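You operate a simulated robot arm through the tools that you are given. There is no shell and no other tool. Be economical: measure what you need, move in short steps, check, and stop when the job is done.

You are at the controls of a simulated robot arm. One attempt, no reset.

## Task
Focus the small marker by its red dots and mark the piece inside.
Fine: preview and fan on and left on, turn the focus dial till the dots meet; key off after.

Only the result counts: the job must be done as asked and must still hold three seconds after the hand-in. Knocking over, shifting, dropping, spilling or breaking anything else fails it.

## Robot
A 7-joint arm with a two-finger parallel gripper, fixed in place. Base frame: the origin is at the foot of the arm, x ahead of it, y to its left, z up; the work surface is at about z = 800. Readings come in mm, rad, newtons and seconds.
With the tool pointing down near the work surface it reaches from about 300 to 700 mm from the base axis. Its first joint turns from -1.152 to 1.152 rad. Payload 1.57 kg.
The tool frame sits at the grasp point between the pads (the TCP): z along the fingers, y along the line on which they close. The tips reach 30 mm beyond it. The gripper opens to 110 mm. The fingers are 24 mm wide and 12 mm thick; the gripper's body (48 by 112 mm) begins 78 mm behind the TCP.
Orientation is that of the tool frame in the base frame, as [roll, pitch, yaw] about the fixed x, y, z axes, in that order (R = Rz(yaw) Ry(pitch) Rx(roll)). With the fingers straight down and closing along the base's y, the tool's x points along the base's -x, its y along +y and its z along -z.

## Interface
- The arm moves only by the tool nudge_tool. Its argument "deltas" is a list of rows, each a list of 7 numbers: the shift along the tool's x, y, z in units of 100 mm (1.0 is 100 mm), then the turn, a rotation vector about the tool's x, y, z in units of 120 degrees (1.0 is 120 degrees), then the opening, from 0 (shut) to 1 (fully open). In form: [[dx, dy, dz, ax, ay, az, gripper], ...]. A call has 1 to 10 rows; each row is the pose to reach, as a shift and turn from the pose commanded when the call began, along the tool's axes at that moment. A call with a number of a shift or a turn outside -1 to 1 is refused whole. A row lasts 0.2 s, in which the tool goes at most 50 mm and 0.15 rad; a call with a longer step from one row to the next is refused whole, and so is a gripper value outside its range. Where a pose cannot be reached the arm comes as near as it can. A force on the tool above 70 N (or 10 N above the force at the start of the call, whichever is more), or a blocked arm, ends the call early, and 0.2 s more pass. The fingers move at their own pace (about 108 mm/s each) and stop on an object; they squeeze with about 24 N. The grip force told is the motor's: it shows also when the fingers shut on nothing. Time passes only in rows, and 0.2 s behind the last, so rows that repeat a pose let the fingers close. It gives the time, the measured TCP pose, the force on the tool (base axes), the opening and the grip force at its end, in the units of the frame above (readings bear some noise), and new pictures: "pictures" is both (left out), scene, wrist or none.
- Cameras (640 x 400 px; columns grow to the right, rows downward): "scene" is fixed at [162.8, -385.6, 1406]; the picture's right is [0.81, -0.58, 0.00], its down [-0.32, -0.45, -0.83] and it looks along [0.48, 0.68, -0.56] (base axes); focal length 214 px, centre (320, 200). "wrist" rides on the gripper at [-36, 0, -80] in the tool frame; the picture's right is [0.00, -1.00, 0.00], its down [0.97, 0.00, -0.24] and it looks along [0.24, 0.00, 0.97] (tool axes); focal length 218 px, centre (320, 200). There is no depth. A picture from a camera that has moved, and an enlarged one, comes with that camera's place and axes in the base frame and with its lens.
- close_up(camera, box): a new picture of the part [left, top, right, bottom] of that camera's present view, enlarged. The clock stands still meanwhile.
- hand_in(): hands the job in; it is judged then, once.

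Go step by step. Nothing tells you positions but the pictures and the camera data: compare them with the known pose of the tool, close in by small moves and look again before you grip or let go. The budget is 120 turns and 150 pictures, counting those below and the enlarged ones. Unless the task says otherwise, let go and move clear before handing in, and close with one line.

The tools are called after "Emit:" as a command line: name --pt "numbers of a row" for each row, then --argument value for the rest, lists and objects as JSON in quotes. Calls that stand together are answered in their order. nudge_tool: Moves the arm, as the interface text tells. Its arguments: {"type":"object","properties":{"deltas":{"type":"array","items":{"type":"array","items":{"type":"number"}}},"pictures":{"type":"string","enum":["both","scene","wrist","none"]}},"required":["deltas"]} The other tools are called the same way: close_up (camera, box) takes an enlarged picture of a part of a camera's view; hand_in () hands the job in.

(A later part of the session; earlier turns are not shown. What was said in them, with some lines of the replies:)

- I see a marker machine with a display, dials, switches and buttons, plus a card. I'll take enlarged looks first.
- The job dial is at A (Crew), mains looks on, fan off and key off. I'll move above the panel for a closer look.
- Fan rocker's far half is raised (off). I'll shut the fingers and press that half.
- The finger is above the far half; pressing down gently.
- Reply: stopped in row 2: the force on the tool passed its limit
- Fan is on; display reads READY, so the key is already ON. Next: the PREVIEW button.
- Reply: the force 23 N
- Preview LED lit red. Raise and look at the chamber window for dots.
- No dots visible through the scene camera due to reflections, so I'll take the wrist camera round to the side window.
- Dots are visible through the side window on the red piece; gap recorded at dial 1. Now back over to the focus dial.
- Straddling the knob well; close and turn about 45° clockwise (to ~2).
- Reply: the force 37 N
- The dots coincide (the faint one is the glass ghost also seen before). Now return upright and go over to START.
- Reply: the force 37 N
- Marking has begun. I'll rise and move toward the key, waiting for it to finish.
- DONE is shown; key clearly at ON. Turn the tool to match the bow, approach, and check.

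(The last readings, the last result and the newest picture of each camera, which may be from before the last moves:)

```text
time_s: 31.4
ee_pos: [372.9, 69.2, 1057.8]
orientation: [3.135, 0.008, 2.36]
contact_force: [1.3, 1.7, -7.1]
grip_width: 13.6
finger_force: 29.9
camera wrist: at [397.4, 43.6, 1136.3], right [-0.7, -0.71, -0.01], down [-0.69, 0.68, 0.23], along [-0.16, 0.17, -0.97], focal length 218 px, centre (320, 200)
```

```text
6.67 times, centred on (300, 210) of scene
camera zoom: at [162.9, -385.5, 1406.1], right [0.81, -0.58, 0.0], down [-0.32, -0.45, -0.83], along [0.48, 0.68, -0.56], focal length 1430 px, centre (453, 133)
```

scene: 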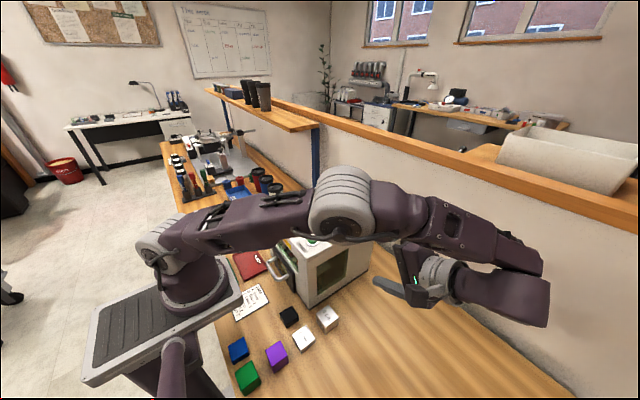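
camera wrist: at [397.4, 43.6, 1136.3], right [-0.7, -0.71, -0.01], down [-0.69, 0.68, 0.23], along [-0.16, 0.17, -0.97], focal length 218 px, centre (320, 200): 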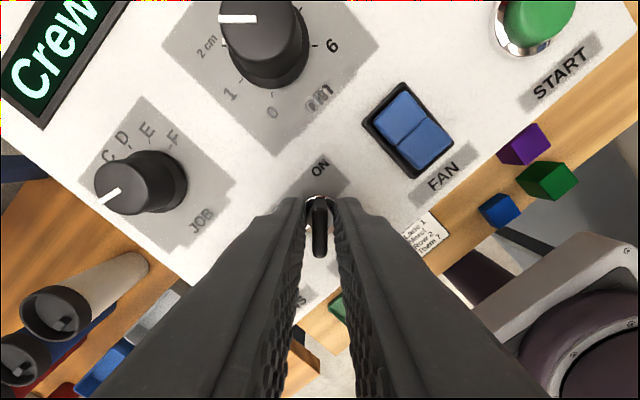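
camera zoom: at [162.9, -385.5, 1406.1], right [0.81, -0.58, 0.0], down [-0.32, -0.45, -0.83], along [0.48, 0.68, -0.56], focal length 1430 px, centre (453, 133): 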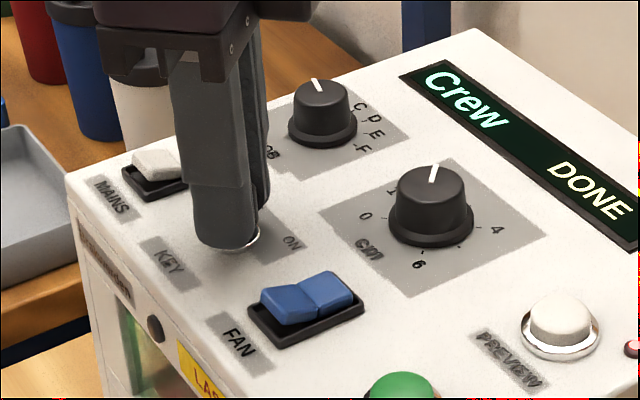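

Gripped. Turn counterclockwise toward OFF.

Emit:
nudge_tool --pt "0 0 0 0 0 -0.07 0" --pt "0 0 0 0 0 -0.14 0" --pt "0 0 0 0 0 -0.21 0" --pt "0 0 0 0 0 -0.28 0" --pt "0 0 0 0 0 -0.35 0" --pt "0 0 0 0 0 -0.42 0" --pt "0 0 0 0 0 -0.49 0" --pt "0 0 0 0 0 -0.56 0" --pt "0 0 0 0 0 -0.63 0" --pt "0 0 0 0 0 -0.69 0" --pictures "wrist"

Emit:
close_up --camera "scene" --box '[260, 180, 380, 260]'

```text
time_s: 33.6
ee_pos: [372.4, 69.3, 1058.4]
orientation: [-3.135, 0.008, -2.475]
contact_force: [4.6, 25.8, 19.8]
grip_width: 7.1
finger_force: 26.2
camera wrist: at [398.7, 92.0, 1137.1], right [0.62, -0.79, 0.01], down [-0.77, -0.6, 0.23], along [-0.18, -0.15, -0.97], focal length 218 px, centre (320, 200)
```

wrist: 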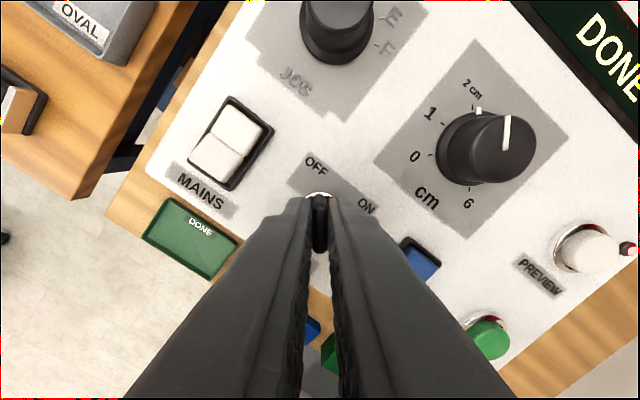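

```text
5.00 times, centred on (320, 220) of scene
camera zoom: at [162.7, -384.8, 1406.3], right [0.81, -0.58, 0.0], down [-0.32, -0.45, -0.83], along [0.48, 0.68, -0.56], focal length 1072 px, centre (320, 100)
```

zoom: 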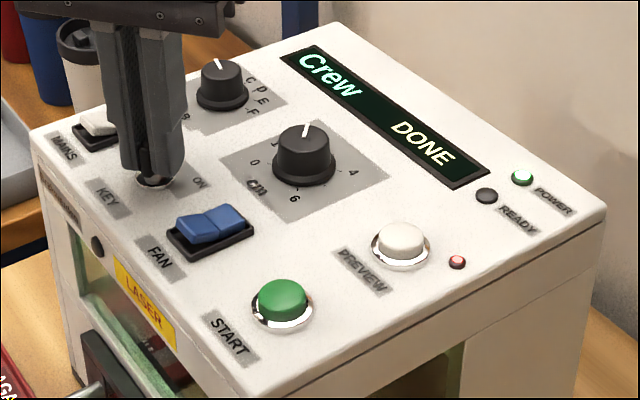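

READY has gone dark. Finish the turn to the stop, then release and rise.

Emit:
nudge_tool --pt "0 0 0 0 0 -0.04 0" --pt "0 0 0 0 0 -0.07 0" --pt "0 0 0 0 0 -0.07 0" --pictures "none"

Emit:
nudge_tool --pt "0 0 0 0 0 0 0.5" --pt "0 0 0 0 0 0 0.5" --pt "0 0 0 0 0 0 0.5" --pt "0 0 -0.4 0 0 0 0.5" --pt "0 0 -0.8 0 0 0 0.5" --pt "0 0 -1 0 0 0.07 0.7" --pt "0 0 -1 0 0 0.14 0.7" --pt "0 0 -1 0 0 0.21 0.7" --pt "0 0 -1 0 0 0.28 0.7" --pt "0 0 -1 0 0 0.35 0.7" --pictures "wrist"

Emit:
close_up --camera "wrist" --box '[180, 60, 480, 260]'

Emit:
close_up --camera "scene" --box '[260, 180, 380, 260]'

```text
time_s: 34.4
ee_pos: [371.3, 71.0, 1058.7]
orientation: [-3.133, 0.008, -2.331]
contact_force: [6.3, 22.7, 22.7]
grip_width: 7.1
finger_force: 26.6
```

```text
time_s: 36.6
ee_pos: [369.8, 69.0, 1157.3]
orientation: [-3.138, 0.011, -3.068]
contact_force: [-0.9, -0.4, 0.4]
grip_width: 76.8
finger_force: 0.1
camera wrist: at [404.7, 71.3, 1236.3], right [0.07, -1.0, 0.0], down [-0.97, -0.07, 0.23], along [-0.23, -0.02, -0.97], focal length 218 px, centre (320, 200)
```

wrist: 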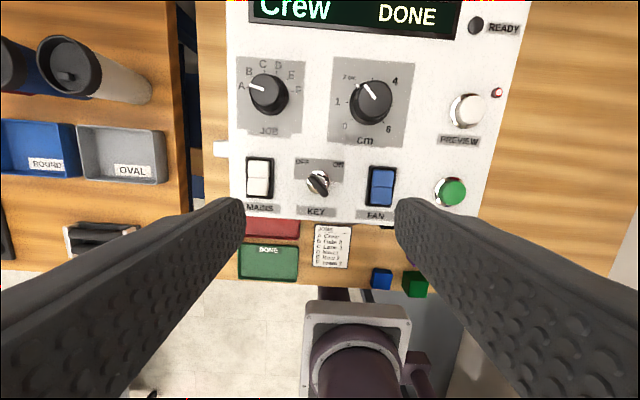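

```text
2.00 times, centred on (330, 160) of wrist
camera zoom: at [404.7, 71.3, 1236.3], right [0.07, -1.0, 0.0], down [-0.97, -0.07, 0.23], along [-0.23, -0.02, -0.97], focal length 436 px, centre (300, 280)
```

zoom: 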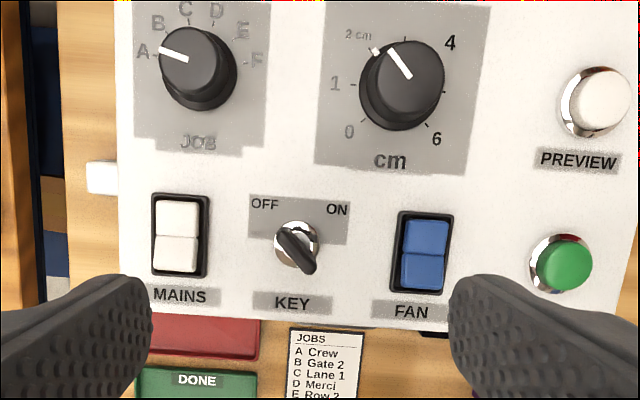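

```text
5.00 times, centred on (320, 220) of scene
camera zoom: at [162.8, -385.6, 1406.0], right [0.81, -0.58, 0.0], down [-0.32, -0.45, -0.83], along [0.48, 0.68, -0.56], focal length 1072 px, centre (320, 100)
```

zoom: 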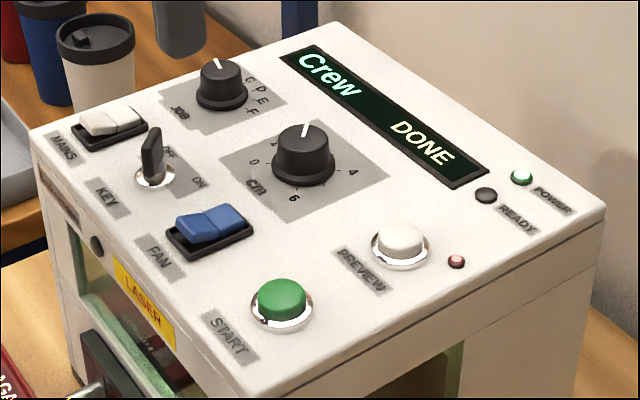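

Key is at OFF, fan and preview are on, the display reads DONE, and the gripper is clear. I'm handing in.

Emit:
hand_in

```text
The job is handed in.
```

I focused the marker until the red dots met, at about 2 cm on the dial, and marked the piece with the job already set (A, Crew). The display read DONE; I then turned the key off, left fan and preview on, and handed the job in, but no verdict came back.
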